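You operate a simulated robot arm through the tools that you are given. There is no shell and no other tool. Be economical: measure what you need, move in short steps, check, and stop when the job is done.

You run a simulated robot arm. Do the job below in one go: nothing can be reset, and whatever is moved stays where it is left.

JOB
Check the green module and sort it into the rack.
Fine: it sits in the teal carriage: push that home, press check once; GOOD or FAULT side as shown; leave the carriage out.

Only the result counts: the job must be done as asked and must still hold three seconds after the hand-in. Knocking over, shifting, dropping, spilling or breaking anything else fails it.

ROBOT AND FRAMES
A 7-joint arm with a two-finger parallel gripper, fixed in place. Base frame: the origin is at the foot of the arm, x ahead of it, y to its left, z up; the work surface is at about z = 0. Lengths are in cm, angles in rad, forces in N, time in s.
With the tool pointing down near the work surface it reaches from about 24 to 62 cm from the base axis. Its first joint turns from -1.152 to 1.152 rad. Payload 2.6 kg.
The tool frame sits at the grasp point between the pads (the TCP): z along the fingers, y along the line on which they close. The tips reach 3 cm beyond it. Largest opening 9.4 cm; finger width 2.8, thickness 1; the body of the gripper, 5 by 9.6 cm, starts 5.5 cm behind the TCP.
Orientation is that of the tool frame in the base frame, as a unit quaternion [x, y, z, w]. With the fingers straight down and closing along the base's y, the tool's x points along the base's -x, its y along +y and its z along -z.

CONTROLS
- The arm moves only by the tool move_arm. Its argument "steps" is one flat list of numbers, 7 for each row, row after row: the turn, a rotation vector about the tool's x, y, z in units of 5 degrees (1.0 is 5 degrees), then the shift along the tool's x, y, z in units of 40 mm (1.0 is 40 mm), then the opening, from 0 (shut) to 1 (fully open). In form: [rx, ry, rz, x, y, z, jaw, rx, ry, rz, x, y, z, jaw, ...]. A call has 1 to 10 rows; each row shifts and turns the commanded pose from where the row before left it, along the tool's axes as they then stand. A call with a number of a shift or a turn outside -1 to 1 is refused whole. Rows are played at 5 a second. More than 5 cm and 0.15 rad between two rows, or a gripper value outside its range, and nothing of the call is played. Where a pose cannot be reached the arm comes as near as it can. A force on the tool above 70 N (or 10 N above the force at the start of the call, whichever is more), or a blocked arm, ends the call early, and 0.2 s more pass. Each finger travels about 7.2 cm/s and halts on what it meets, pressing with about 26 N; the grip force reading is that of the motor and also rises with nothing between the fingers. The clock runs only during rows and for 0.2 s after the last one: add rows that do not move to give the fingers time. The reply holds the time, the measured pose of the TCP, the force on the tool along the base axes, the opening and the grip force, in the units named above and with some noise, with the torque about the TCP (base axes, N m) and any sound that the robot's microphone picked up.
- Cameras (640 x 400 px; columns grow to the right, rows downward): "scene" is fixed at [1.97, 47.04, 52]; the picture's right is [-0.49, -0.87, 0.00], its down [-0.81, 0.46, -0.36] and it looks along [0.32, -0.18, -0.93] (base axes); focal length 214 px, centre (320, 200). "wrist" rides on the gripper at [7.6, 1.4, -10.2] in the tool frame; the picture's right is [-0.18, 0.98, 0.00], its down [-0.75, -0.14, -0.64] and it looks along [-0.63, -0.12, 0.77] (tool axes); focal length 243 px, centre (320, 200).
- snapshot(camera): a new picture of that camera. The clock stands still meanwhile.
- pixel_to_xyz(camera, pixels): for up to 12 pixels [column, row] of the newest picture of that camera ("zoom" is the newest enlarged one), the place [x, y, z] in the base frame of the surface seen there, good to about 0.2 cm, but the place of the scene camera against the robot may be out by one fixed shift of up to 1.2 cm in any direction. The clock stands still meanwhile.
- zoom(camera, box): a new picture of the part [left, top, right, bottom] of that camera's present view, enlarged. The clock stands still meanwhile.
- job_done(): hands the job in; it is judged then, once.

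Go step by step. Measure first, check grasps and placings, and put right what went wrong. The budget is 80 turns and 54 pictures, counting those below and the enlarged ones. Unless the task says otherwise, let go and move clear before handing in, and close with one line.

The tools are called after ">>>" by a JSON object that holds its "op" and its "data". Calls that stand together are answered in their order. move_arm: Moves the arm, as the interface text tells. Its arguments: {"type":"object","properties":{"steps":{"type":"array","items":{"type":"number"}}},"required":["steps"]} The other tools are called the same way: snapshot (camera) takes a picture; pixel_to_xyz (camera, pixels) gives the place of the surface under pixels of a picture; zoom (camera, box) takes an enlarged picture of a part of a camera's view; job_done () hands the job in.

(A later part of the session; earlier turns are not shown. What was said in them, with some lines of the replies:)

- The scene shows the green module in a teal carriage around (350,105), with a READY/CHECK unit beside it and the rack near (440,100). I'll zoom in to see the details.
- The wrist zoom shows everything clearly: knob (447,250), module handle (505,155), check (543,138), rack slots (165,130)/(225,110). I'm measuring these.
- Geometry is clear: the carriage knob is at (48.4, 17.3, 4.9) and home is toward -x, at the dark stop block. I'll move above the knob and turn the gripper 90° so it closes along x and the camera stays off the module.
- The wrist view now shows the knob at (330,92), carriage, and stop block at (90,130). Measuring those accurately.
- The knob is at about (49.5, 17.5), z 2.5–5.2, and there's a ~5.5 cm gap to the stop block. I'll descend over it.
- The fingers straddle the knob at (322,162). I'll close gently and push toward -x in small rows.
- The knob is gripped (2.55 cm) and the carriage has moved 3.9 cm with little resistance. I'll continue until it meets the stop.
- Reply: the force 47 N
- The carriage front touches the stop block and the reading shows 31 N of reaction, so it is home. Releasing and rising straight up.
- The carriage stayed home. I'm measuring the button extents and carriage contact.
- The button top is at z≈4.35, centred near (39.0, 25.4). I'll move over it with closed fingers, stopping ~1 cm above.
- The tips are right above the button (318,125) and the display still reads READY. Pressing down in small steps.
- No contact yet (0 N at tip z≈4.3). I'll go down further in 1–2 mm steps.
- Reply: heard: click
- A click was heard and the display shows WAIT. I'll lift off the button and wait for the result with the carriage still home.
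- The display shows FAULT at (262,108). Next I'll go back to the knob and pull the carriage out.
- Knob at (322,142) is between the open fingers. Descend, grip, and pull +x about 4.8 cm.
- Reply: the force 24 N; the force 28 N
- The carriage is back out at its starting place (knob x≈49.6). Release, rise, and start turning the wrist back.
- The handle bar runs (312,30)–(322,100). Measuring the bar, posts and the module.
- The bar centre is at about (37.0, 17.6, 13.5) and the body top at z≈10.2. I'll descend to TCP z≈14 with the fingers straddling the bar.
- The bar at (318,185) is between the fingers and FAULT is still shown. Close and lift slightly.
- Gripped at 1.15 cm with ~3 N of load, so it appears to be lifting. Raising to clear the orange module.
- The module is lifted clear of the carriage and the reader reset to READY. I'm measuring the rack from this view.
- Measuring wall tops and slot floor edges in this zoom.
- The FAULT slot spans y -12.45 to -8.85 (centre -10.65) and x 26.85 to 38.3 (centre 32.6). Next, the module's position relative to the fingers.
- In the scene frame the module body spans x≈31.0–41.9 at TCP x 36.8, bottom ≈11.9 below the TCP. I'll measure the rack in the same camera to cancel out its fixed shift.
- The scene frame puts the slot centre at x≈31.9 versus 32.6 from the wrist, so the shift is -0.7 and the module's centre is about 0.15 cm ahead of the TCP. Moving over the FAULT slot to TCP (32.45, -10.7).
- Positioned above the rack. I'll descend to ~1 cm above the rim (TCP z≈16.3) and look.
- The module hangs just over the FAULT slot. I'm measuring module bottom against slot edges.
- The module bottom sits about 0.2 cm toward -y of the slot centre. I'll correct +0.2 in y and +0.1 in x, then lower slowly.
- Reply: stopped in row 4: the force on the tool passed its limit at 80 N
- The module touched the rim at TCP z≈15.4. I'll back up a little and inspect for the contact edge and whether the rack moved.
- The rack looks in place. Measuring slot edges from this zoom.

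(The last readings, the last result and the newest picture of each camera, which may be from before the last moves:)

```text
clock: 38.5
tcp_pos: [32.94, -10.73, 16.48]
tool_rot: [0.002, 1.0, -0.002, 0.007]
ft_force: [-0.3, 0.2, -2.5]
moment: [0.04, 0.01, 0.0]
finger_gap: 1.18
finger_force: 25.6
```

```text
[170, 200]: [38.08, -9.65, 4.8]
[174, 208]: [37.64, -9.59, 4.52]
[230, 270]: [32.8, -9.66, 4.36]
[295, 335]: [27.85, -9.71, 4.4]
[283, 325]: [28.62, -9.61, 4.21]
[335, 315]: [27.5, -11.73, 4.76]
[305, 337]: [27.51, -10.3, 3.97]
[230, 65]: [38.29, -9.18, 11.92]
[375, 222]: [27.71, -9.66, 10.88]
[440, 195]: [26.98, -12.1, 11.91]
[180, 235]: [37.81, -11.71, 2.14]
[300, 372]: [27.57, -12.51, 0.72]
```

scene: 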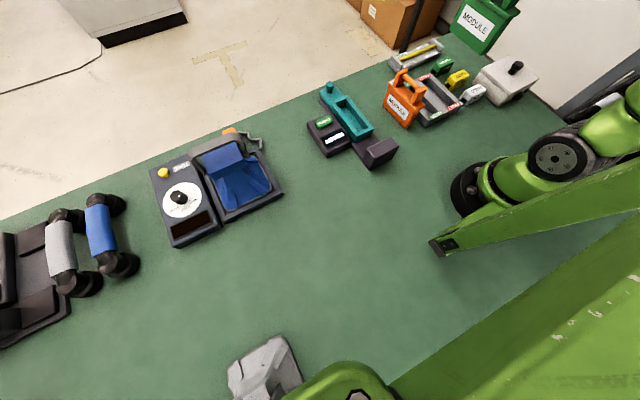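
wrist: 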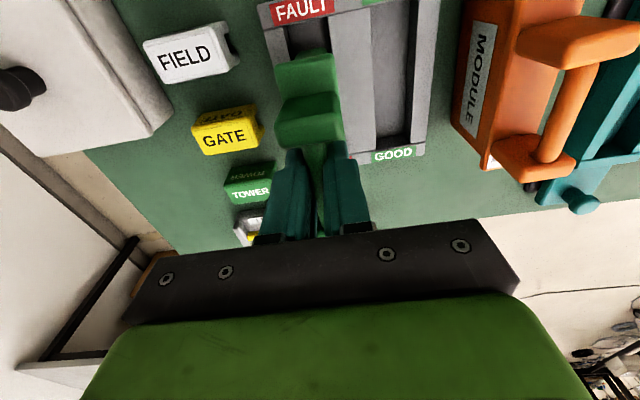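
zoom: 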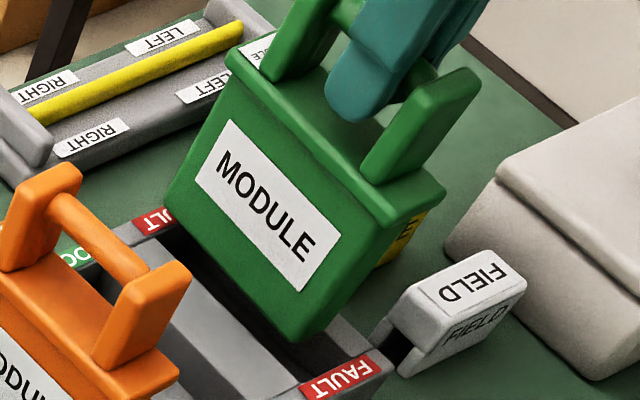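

In the scene frame the module spans 27.4–38.1 versus a slot of 26.1–37.7, so it caught the far wall. I'll remove the slight tilt (0.014 rad), shift about -0.7 cm in x, and re-measure.

>>> {"op": "move_arm", "data": {"steps": [0, 0.16, 0, 0.1, 0, 0, 0.05, 0, 0, 0, 0.075, 0.01, 0.1, 0.05, 0, 0, 0, 0, 0, 0.05, 0.05, 0, 0, 0, 0, 0, 0, 0.05]}}

>>> {"op": "zoom", "data": {"camera": "scene", "box": [415, 40, 485, 110]}}

```text
clock: 39.5
tcp_pos: [32.19, -10.78, 15.84]
tool_rot: [0.002, 1.0, -0.001, 0.002]
ft_force: [-0.2, 0.5, -3.1]
moment: [0.0, 0.04, 0.04]
finger_gap: 1.14
finger_force: 26.2
```

```text
5.71 times, centred on (450, 75) of scene
```

zoom: 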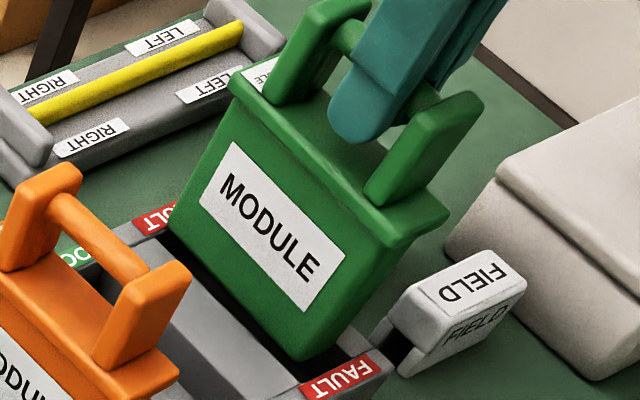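

>>> {"op": "pixel_to_xyz", "data": {"camera": "zoom", "pixels": [[172, 220], [178, 230], [235, 290], [296, 350], [310, 356], [335, 345], [186, 150], [355, 275], [175, 218], [165, 237], [345, 372], [350, 337]]}}

```text
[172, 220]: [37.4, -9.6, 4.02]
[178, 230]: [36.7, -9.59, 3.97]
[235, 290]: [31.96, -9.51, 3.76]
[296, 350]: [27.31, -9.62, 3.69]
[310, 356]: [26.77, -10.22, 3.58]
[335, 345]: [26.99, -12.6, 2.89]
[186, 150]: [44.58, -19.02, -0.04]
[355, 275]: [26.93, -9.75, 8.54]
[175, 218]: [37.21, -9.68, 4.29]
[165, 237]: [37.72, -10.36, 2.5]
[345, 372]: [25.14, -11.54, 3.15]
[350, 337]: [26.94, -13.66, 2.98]
```

Only ~0.15 cm of x-offset remains. Correcting it and lowering in small steps.

>>> {"op": "move_arm", "data": {"steps": [0, 0, 0, 0.04, 0.02, 0, 0.05, 0, 0, 0, 0, 0, 0.1, 0.05, 0, 0, 0, 0, 0, 0.1, 0.05, 0, 0, 0, 0, 0, 0.1, 0.05, 0, 0, 0, 0, 0, 0.1, 0.05, 0, 0, 0, 0, 0, 0.1, 0.05, 0, 0, 0, 0, 0, 0.1, 0.05, 0, 0, 0, 0, 0, 0, 0.05]}}

>>> {"op": "zoom", "data": {"camera": "scene", "box": [415, 40, 485, 110]}}

```text
clock: 40.7
tcp_pos: [31.97, -10.74, 14.69]
tool_rot: [0.004, 1.0, -0.004, 0.004]
ft_force: [-7.1, 1.3, 12.0]
moment: [0.0, -0.08, 0.01]
finger_gap: 1.23
finger_force: 25.6
stopped in row 5: the force on the tool passed its limit at 77 N (the readings are from after the stop); the commanded pose is now the measured one
```

```text
5.71 times, centred on (450, 75) of scene
```

zoom: 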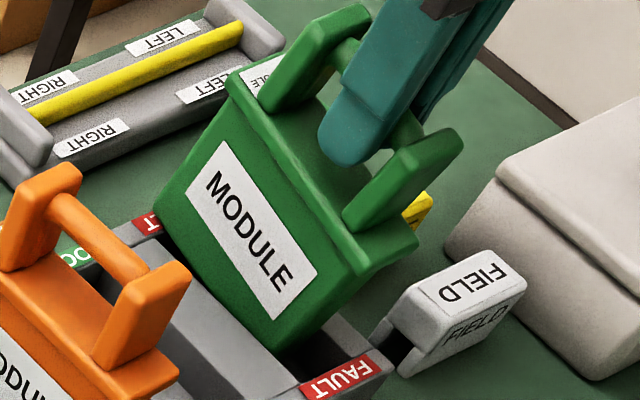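

The force limit tripped and the module looks tilted in the grip with the far end up (158,215). I'll raise it and examine.

>>> {"op": "move_arm", "data": {"steps": [0, 0, 0, 0, 0, -0.5, 0.05, 0, 0, 0, 0, 0, 0, 0.05]}}

>>> {"op": "zoom", "data": {"camera": "scene", "box": [410, 30, 490, 110]}}

>>> {"op": "snapshot", "data": {"camera": "wrist"}}

```text
clock: 41.3
tcp_pos: [32.02, -10.66, 16.63]
tool_rot: [0.003, 1.0, -0.003, 0.005]
ft_force: [0.3, -0.4, -3.3]
moment: [0.01, 0.07, 0.0]
finger_gap: 1.16
finger_force: 26.3
```

```text
5.00 times, centred on (450, 70) of scene
```

zoom: 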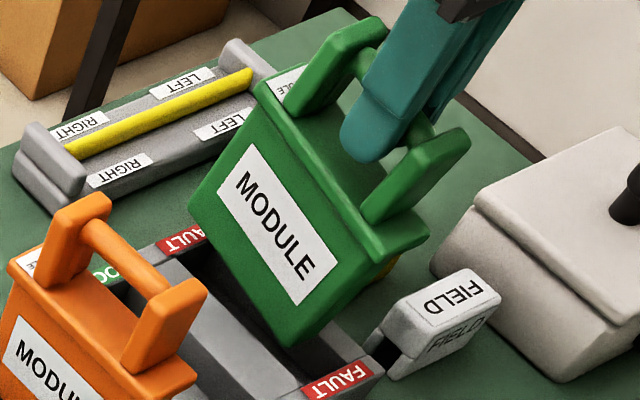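

```text
16 pictures are left
```

wrist: 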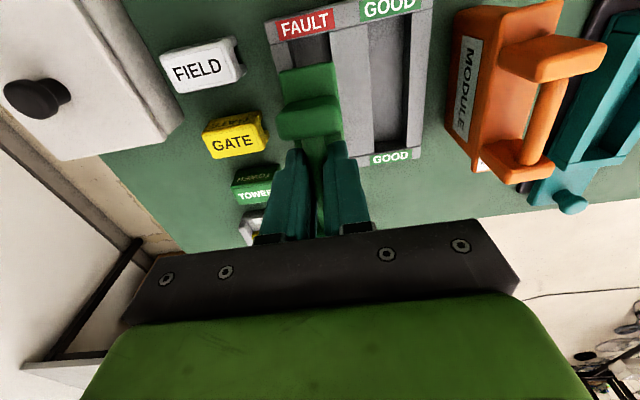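

The module has pitched in the grip. Measuring its edge points to quantify.

>>> {"op": "pixel_to_xyz", "data": {"camera": "zoom", "pixels": [[193, 203], [200, 212], [245, 285], [285, 342], [300, 340], [330, 318], [262, 98], [350, 228], [375, 258], [424, 240], [192, 196], [255, 110]]}}

>>> {"op": "pixel_to_xyz", "data": {"camera": "wrist", "pixels": [[285, 105], [340, 100], [285, 75], [330, 66], [320, 85], [300, 125], [283, 68], [292, 60], [330, 34], [355, 152], [285, 42], [320, 120]]}}

```text
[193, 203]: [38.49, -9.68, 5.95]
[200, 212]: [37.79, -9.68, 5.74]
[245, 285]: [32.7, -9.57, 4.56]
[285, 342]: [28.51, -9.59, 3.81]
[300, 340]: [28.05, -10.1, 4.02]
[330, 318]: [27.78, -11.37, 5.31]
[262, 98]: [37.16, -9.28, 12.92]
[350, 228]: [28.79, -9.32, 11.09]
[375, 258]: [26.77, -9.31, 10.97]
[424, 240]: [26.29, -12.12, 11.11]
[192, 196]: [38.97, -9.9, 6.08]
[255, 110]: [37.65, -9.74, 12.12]
```

```text
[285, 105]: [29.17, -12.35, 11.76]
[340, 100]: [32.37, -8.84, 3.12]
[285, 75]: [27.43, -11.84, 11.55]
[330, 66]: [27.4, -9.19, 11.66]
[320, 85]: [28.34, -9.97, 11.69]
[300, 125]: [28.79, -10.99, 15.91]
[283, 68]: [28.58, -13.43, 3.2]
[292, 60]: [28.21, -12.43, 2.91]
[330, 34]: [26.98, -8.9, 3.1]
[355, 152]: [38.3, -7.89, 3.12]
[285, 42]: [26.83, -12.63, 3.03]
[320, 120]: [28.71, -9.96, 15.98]
```

The module pitched 0.21 rad (far end up) after hitting the far wall; re-deriving, the slot is 26.07–37.47 in the scene frame. I'll raise 0.8 cm, shift +0.8 cm x, and pitch the wrist +12.3° to level the module.

>>> {"op": "move_arm", "data": {"steps": [0, 0, 0, -0.1, 0, -0.2, 0.05, 0, 0, 0, -0.1, 0, 0, 0.05, 0, 0.82, 0, 0, 0, 0, 0.05, 0, 0.82, 0, 0, 0, 0, 0.05, 0, 0.81, 0, 0, 0, 0, 0.05, 0, 0, 0, 0, 0, 0, 0.05]}}

>>> {"op": "zoom", "data": {"camera": "scene", "box": [410, 30, 490, 110]}}

```text
clock: 42.7
tcp_pos: [32.95, -10.66, 17.52]
tool_rot: [0.004, 0.995, -0.003, -0.101]
ft_force: [1.0, 0.3, -2.9]
moment: [-0.04, -0.03, 0.0]
finger_gap: 1.16
finger_force: 25.9
```

```text
5.00 times, centred on (450, 70) of scene
```

zoom: 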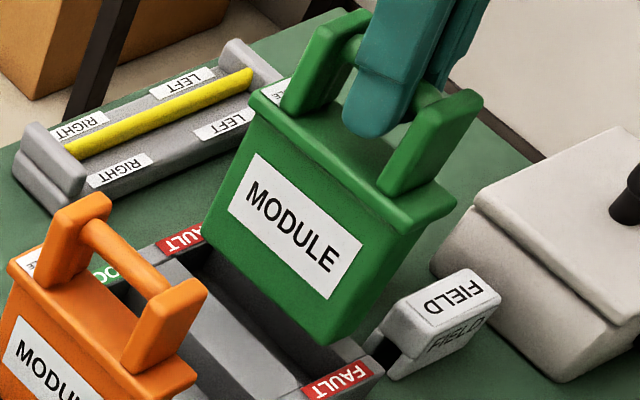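

>>> {"op": "pixel_to_xyz", "data": {"camera": "zoom", "pixels": [[210, 240], [204, 236], [265, 290], [318, 338], [328, 343], [345, 330], [360, 315], [250, 100], [395, 232], [206, 262], [310, 372], [345, 362]]}}

```text
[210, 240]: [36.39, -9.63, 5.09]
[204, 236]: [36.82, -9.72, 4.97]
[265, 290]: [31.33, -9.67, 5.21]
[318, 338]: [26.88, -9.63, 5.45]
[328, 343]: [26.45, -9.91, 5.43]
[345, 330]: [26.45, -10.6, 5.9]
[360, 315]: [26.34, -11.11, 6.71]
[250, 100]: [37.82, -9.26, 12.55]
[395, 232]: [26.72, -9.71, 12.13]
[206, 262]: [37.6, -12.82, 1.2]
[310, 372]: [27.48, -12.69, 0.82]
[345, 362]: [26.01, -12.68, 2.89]
```

The module is now level within ~2°, spanning 26.35–36.95 against the slot 26.07–37.5. I'll nudge +0.15 cm in x and lower vertically in small steps.

>>> {"op": "move_arm", "data": {"steps": [0, 0, 0, -0.037, 0, -0.007, 0.05, 0, 0, 0, -0.033, 0, 0.16, 0.05, 0, 0, 0, -0.033, 0, 0.16, 0.05, 0, 0, 0, -0.0125, 0, 0.061, 0.05, 0, 0, 0, -0.0125, 0, 0.061, 0.05, 0, 0, 0, -0.0125, 0, 0.061, 0.05, 0, 0, 0, 0, 0, 0, 0.05]}}

```text
clock: 44.3
tcp_pos: [32.97, -10.86, 15.42]
tool_rot: [0.004, 0.995, -0.003, -0.102]
ft_force: [0.6, -0.8, -3.0]
moment: [0.02, 0.01, -0.02]
finger_gap: 1.13
finger_force: 25.7
```

No contact yet. Continuing down in small steps.

>>> {"op": "move_arm", "data": {"steps": [0, 0, 0, -0.0125, 0, 0.061, 0.05, 0, 0, 0, -0.0125, 0, 0.061, 0.05, 0, 0, 0, 0, 0, 0, 0.05]}}

>>> {"op": "zoom", "data": {"camera": "scene", "box": [410, 30, 490, 110]}}

```text
clock: 45.1
tcp_pos: [33.16, -10.84, 14.92]
tool_rot: [0.004, 0.995, -0.003, -0.102]
ft_force: [1.0, 1.2, -3.6]
moment: [0.0, 0.02, 0.01]
finger_gap: 1.15
finger_force: 25.9
```

```text
5.00 times, centred on (450, 70) of scene
```

zoom: 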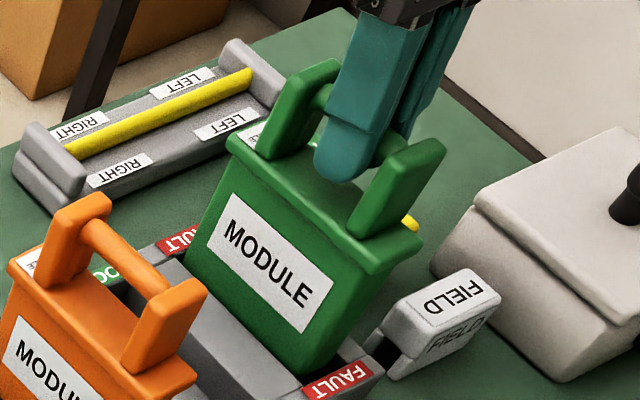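

The module's bottom edge now appears inside the slot (hidden along (185,260)–(300,370)) with no force. Continuing down.

>>> {"op": "move_arm", "data": {"steps": [0, 0, 0, -0.0125, 0, 0.061, 0.05, 0, 0, 0, -0.0125, 0, 0.061, 0.05, 0, 0, 0, -0.0125, 0, 0.061, 0.05, 0, 0, 0, 0, 0, 0, 0.05]}}

>>> {"op": "move_arm", "data": {"steps": [0, 0, 0, -0.0125, 0, 0.061, 0.05, 0, 0, 0, -0.0125, 0, 0.061, 0.05, 0, 0, 0, 0, 0, 0, 0.05]}}

```text
clock: 46.1
tcp_pos: [32.97, -10.73, 14.31]
tool_rot: [0.004, 0.995, -0.003, -0.103]
ft_force: [-0.9, -0.1, -3.3]
moment: [0.0, -0.01, -0.04]
finger_gap: 1.18
finger_force: 26.4
```

```text
clock: 46.9
tcp_pos: [32.98, -10.72, 13.76]
tool_rot: [0.004, 0.995, -0.002, -0.102]
ft_force: [-4.4, -0.7, -0.8]
moment: [-0.01, 0.4, 0.07]
finger_gap: 1.19
finger_force: 26.0
```

A small -4.4 N side load indicates the far wall brushing the module. I'll shift -0.15 cm in x and continue.

>>> {"op": "move_arm", "data": {"steps": [0, 0, 0, 0.04, 0, 0.008, 0.05, 0, 0, 0, 0, 0, 0, 0.05]}}

>>> {"op": "move_arm", "data": {"steps": [0, 0, 0, -0.01, 0, 0.05, 0.05, 0, 0, 0, -0.01, 0, 0.05, 0.05, 0, 0, 0, 0, 0, 0, 0.05]}}

>>> {"op": "zoom", "data": {"camera": "scene", "box": [410, 40, 490, 120]}}

```text
clock: 47.5
tcp_pos: [32.92, -10.82, 13.74]
tool_rot: [0.004, 0.995, -0.003, -0.101]
ft_force: [-1.4, -0.2, -3.5]
moment: [-0.01, -0.01, 0.03]
finger_gap: 1.16
finger_force: 25.8
```

```text
clock: 48.3
tcp_pos: [32.86, -10.8, 13.6]
tool_rot: [0.005, 0.995, -0.005, -0.1]
ft_force: [-17.4, 0.1, 47.5]
moment: [0.0, -0.63, 0.01]
finger_gap: 1.16
finger_force: 26.0
```

```text
5.00 times, centred on (450, 80) of scene
```

zoom: 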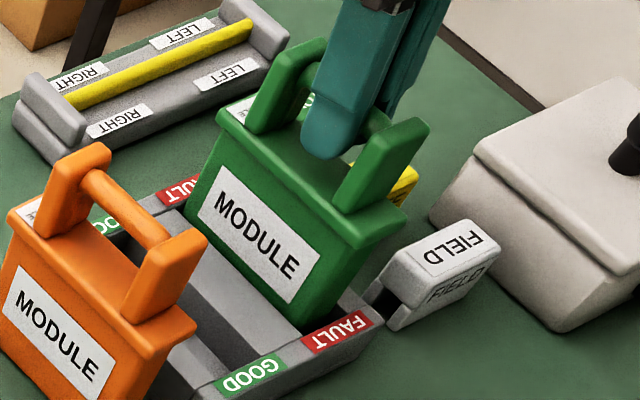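

Fz rose to 47 N, likely floor contact at the far end. Measuring the flange height at both ends to see how level it is.

>>> {"op": "pixel_to_xyz", "data": {"camera": "zoom", "pixels": [[222, 112], [290, 175], [360, 238], [345, 245], [225, 125], [186, 205], [300, 325], [245, 265], [405, 212], [285, 60], [405, 130], [190, 210]]}}

```text
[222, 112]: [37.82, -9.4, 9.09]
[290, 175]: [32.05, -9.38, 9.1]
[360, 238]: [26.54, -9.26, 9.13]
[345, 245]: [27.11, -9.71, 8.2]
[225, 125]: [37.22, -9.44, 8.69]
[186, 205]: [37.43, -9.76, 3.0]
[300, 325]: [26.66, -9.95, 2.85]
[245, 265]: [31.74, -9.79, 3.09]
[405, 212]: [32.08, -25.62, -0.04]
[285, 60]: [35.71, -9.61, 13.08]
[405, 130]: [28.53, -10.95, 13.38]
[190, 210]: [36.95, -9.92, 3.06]
```

The flange is level at z 9.1 at both ends. Comparing with the orange module's flange (standing on the table) to determine seat height.

>>> {"op": "pixel_to_xyz", "data": {"camera": "zoom", "pixels": [[12, 212], [60, 258], [125, 322], [195, 310], [30, 262], [95, 156], [185, 250], [80, 275], [10, 225], [118, 330]]}}

```text
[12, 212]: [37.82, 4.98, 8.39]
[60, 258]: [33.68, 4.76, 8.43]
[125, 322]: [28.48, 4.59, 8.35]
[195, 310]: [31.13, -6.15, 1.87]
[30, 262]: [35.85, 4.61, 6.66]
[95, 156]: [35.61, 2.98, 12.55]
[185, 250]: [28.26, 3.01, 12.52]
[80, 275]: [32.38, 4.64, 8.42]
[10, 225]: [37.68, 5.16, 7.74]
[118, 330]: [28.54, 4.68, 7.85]
```

The orange's flange is 8.4 and its handle 12.5; the green reads 9.1 and ~13.2, about 0.75 higher, which matches the rack floor, so it's seated. I'll relieve the downward force and open.

>>> {"op": "move_arm", "data": {"steps": [0, 0, 0, 0.005, 0, -0.05, 0.05, 0, 0, 0, 0, 0, 0, 0.2, 0, 0, 0, 0, 0, 0, 0.35, 0, 0, 0, 0, 0, 0, 0.35, 0, 0, 0, 0, 0, 0, 0.35]}}

>>> {"op": "zoom", "data": {"camera": "scene", "box": [410, 40, 490, 120]}}

```text
clock: 49.5
tcp_pos: [32.88, -10.73, 13.6]
tool_rot: [0.004, 0.995, -0.003, -0.102]
ft_force: [-0.6, 0.0, 0.5]
moment: [0.01, 0.0, 0.0]
finger_gap: 3.33
finger_force: 0.1
```

```text
5.00 times, centred on (450, 80) of scene
```

zoom: 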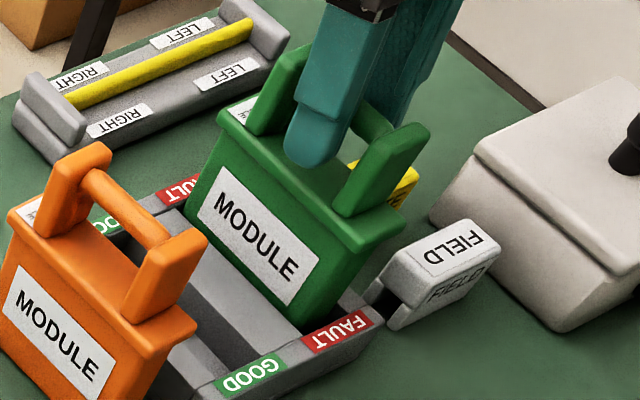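

The module stands upright in the FAULT slot with the fingers open (3.3 cm). Retreating vertically.

>>> {"op": "move_arm", "data": {"steps": [0, 0, 0, 0.04, 0, -0.2, 0.35, 0, 0, 0, 0.08, 0, -0.4, 0.35, 0, 0, 0, 0.14, 0, -0.7, 0.35, 0, 0, 0, 0.16, 0, -0.8, 0.35, 0, 0, 0, 0.16, 0, -0.8, 0.35, 0, 0, 0, 0.16, 0, -0.8, 0.35, 0, -0.82, 0, 0, 0, 0, 0.35, 0, -0.82, 0, 0, 0, 0, 0.35, 0, -0.7, 0, 0, 0, 0, 0.35, 0, 0, 0, 0, 0, 0, 0.35]}}

>>> {"op": "snapshot", "data": {"camera": "scene"}}

>>> {"op": "snapshot", "data": {"camera": "wrist"}}

```text
clock: 51.7
tcp_pos: [33.05, -10.67, 28.67]
tool_rot: [0.004, 1.0, -0.003, 0.001]
ft_force: [-0.7, 0.2, -0.2]
moment: [-0.02, -0.02, 0.01]
finger_gap: 3.27
finger_force: 0.1
```

```text
11 pictures are left
```

scene: 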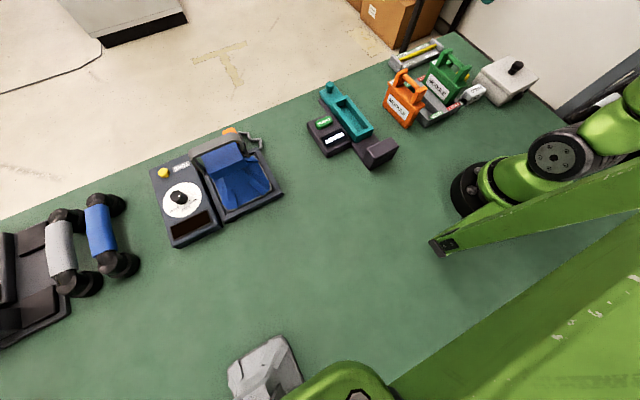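

```text
10 pictures are left
```

wrist: 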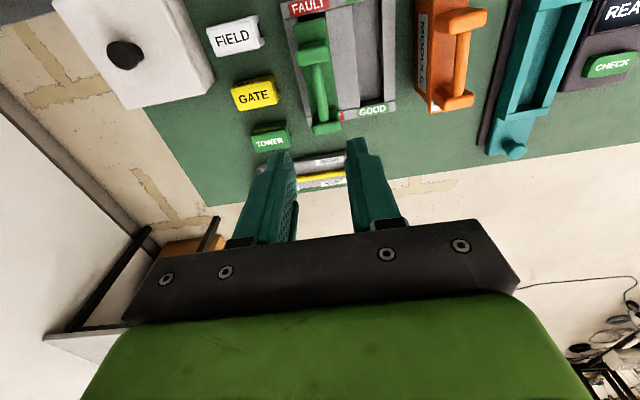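

The module sits in the FAULT slot, the carriage is out as it was at the start, and nothing else moved. One close look to confirm seating.

>>> {"op": "zoom", "data": {"camera": "scene", "box": [400, 40, 490, 130]}}

>>> {"op": "pixel_to_xyz", "data": {"camera": "wrist", "pixels": [[312, 25], [322, 128], [318, 75], [515, 148], [545, 5], [450, 20], [455, 100], [330, 60], [372, 110], [308, 8]]}}

```text
4.44 times, centred on (445, 85) of scene
```

zoom: 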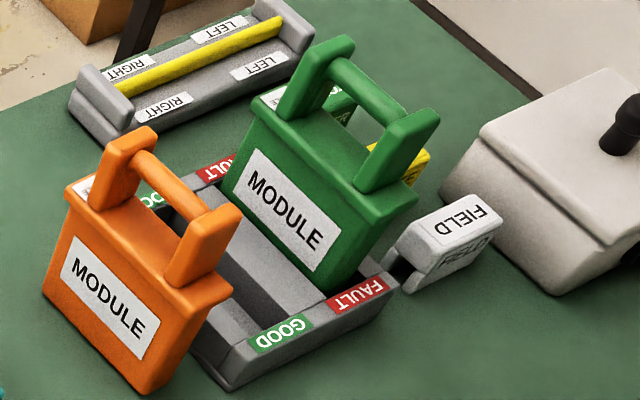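

```text
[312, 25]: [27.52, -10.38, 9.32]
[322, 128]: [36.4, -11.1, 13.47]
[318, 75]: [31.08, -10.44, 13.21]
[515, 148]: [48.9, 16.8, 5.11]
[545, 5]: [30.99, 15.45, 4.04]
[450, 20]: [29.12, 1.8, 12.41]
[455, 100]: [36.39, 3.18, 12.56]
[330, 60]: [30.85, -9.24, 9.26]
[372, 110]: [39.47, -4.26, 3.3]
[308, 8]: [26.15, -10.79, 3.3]
```

The module is upright in the FAULT slot with its handle top at 13.3–13.5, the rack labels are where they were (x 26.15 and 39.47), and the carriage is out. Handing in.

>>> {"op": "job_done", "data": {}}

```text
The job is handed in.
```

I checked the green module once. The display showed FAULT, so it now stands in the rack's FAULT slot, and the teal carriage is back out. While lowering it, the module hit the slot's far wall twice (about 80 N) and tilted in the grip; I levelled it before seating it, and the rack did not move.
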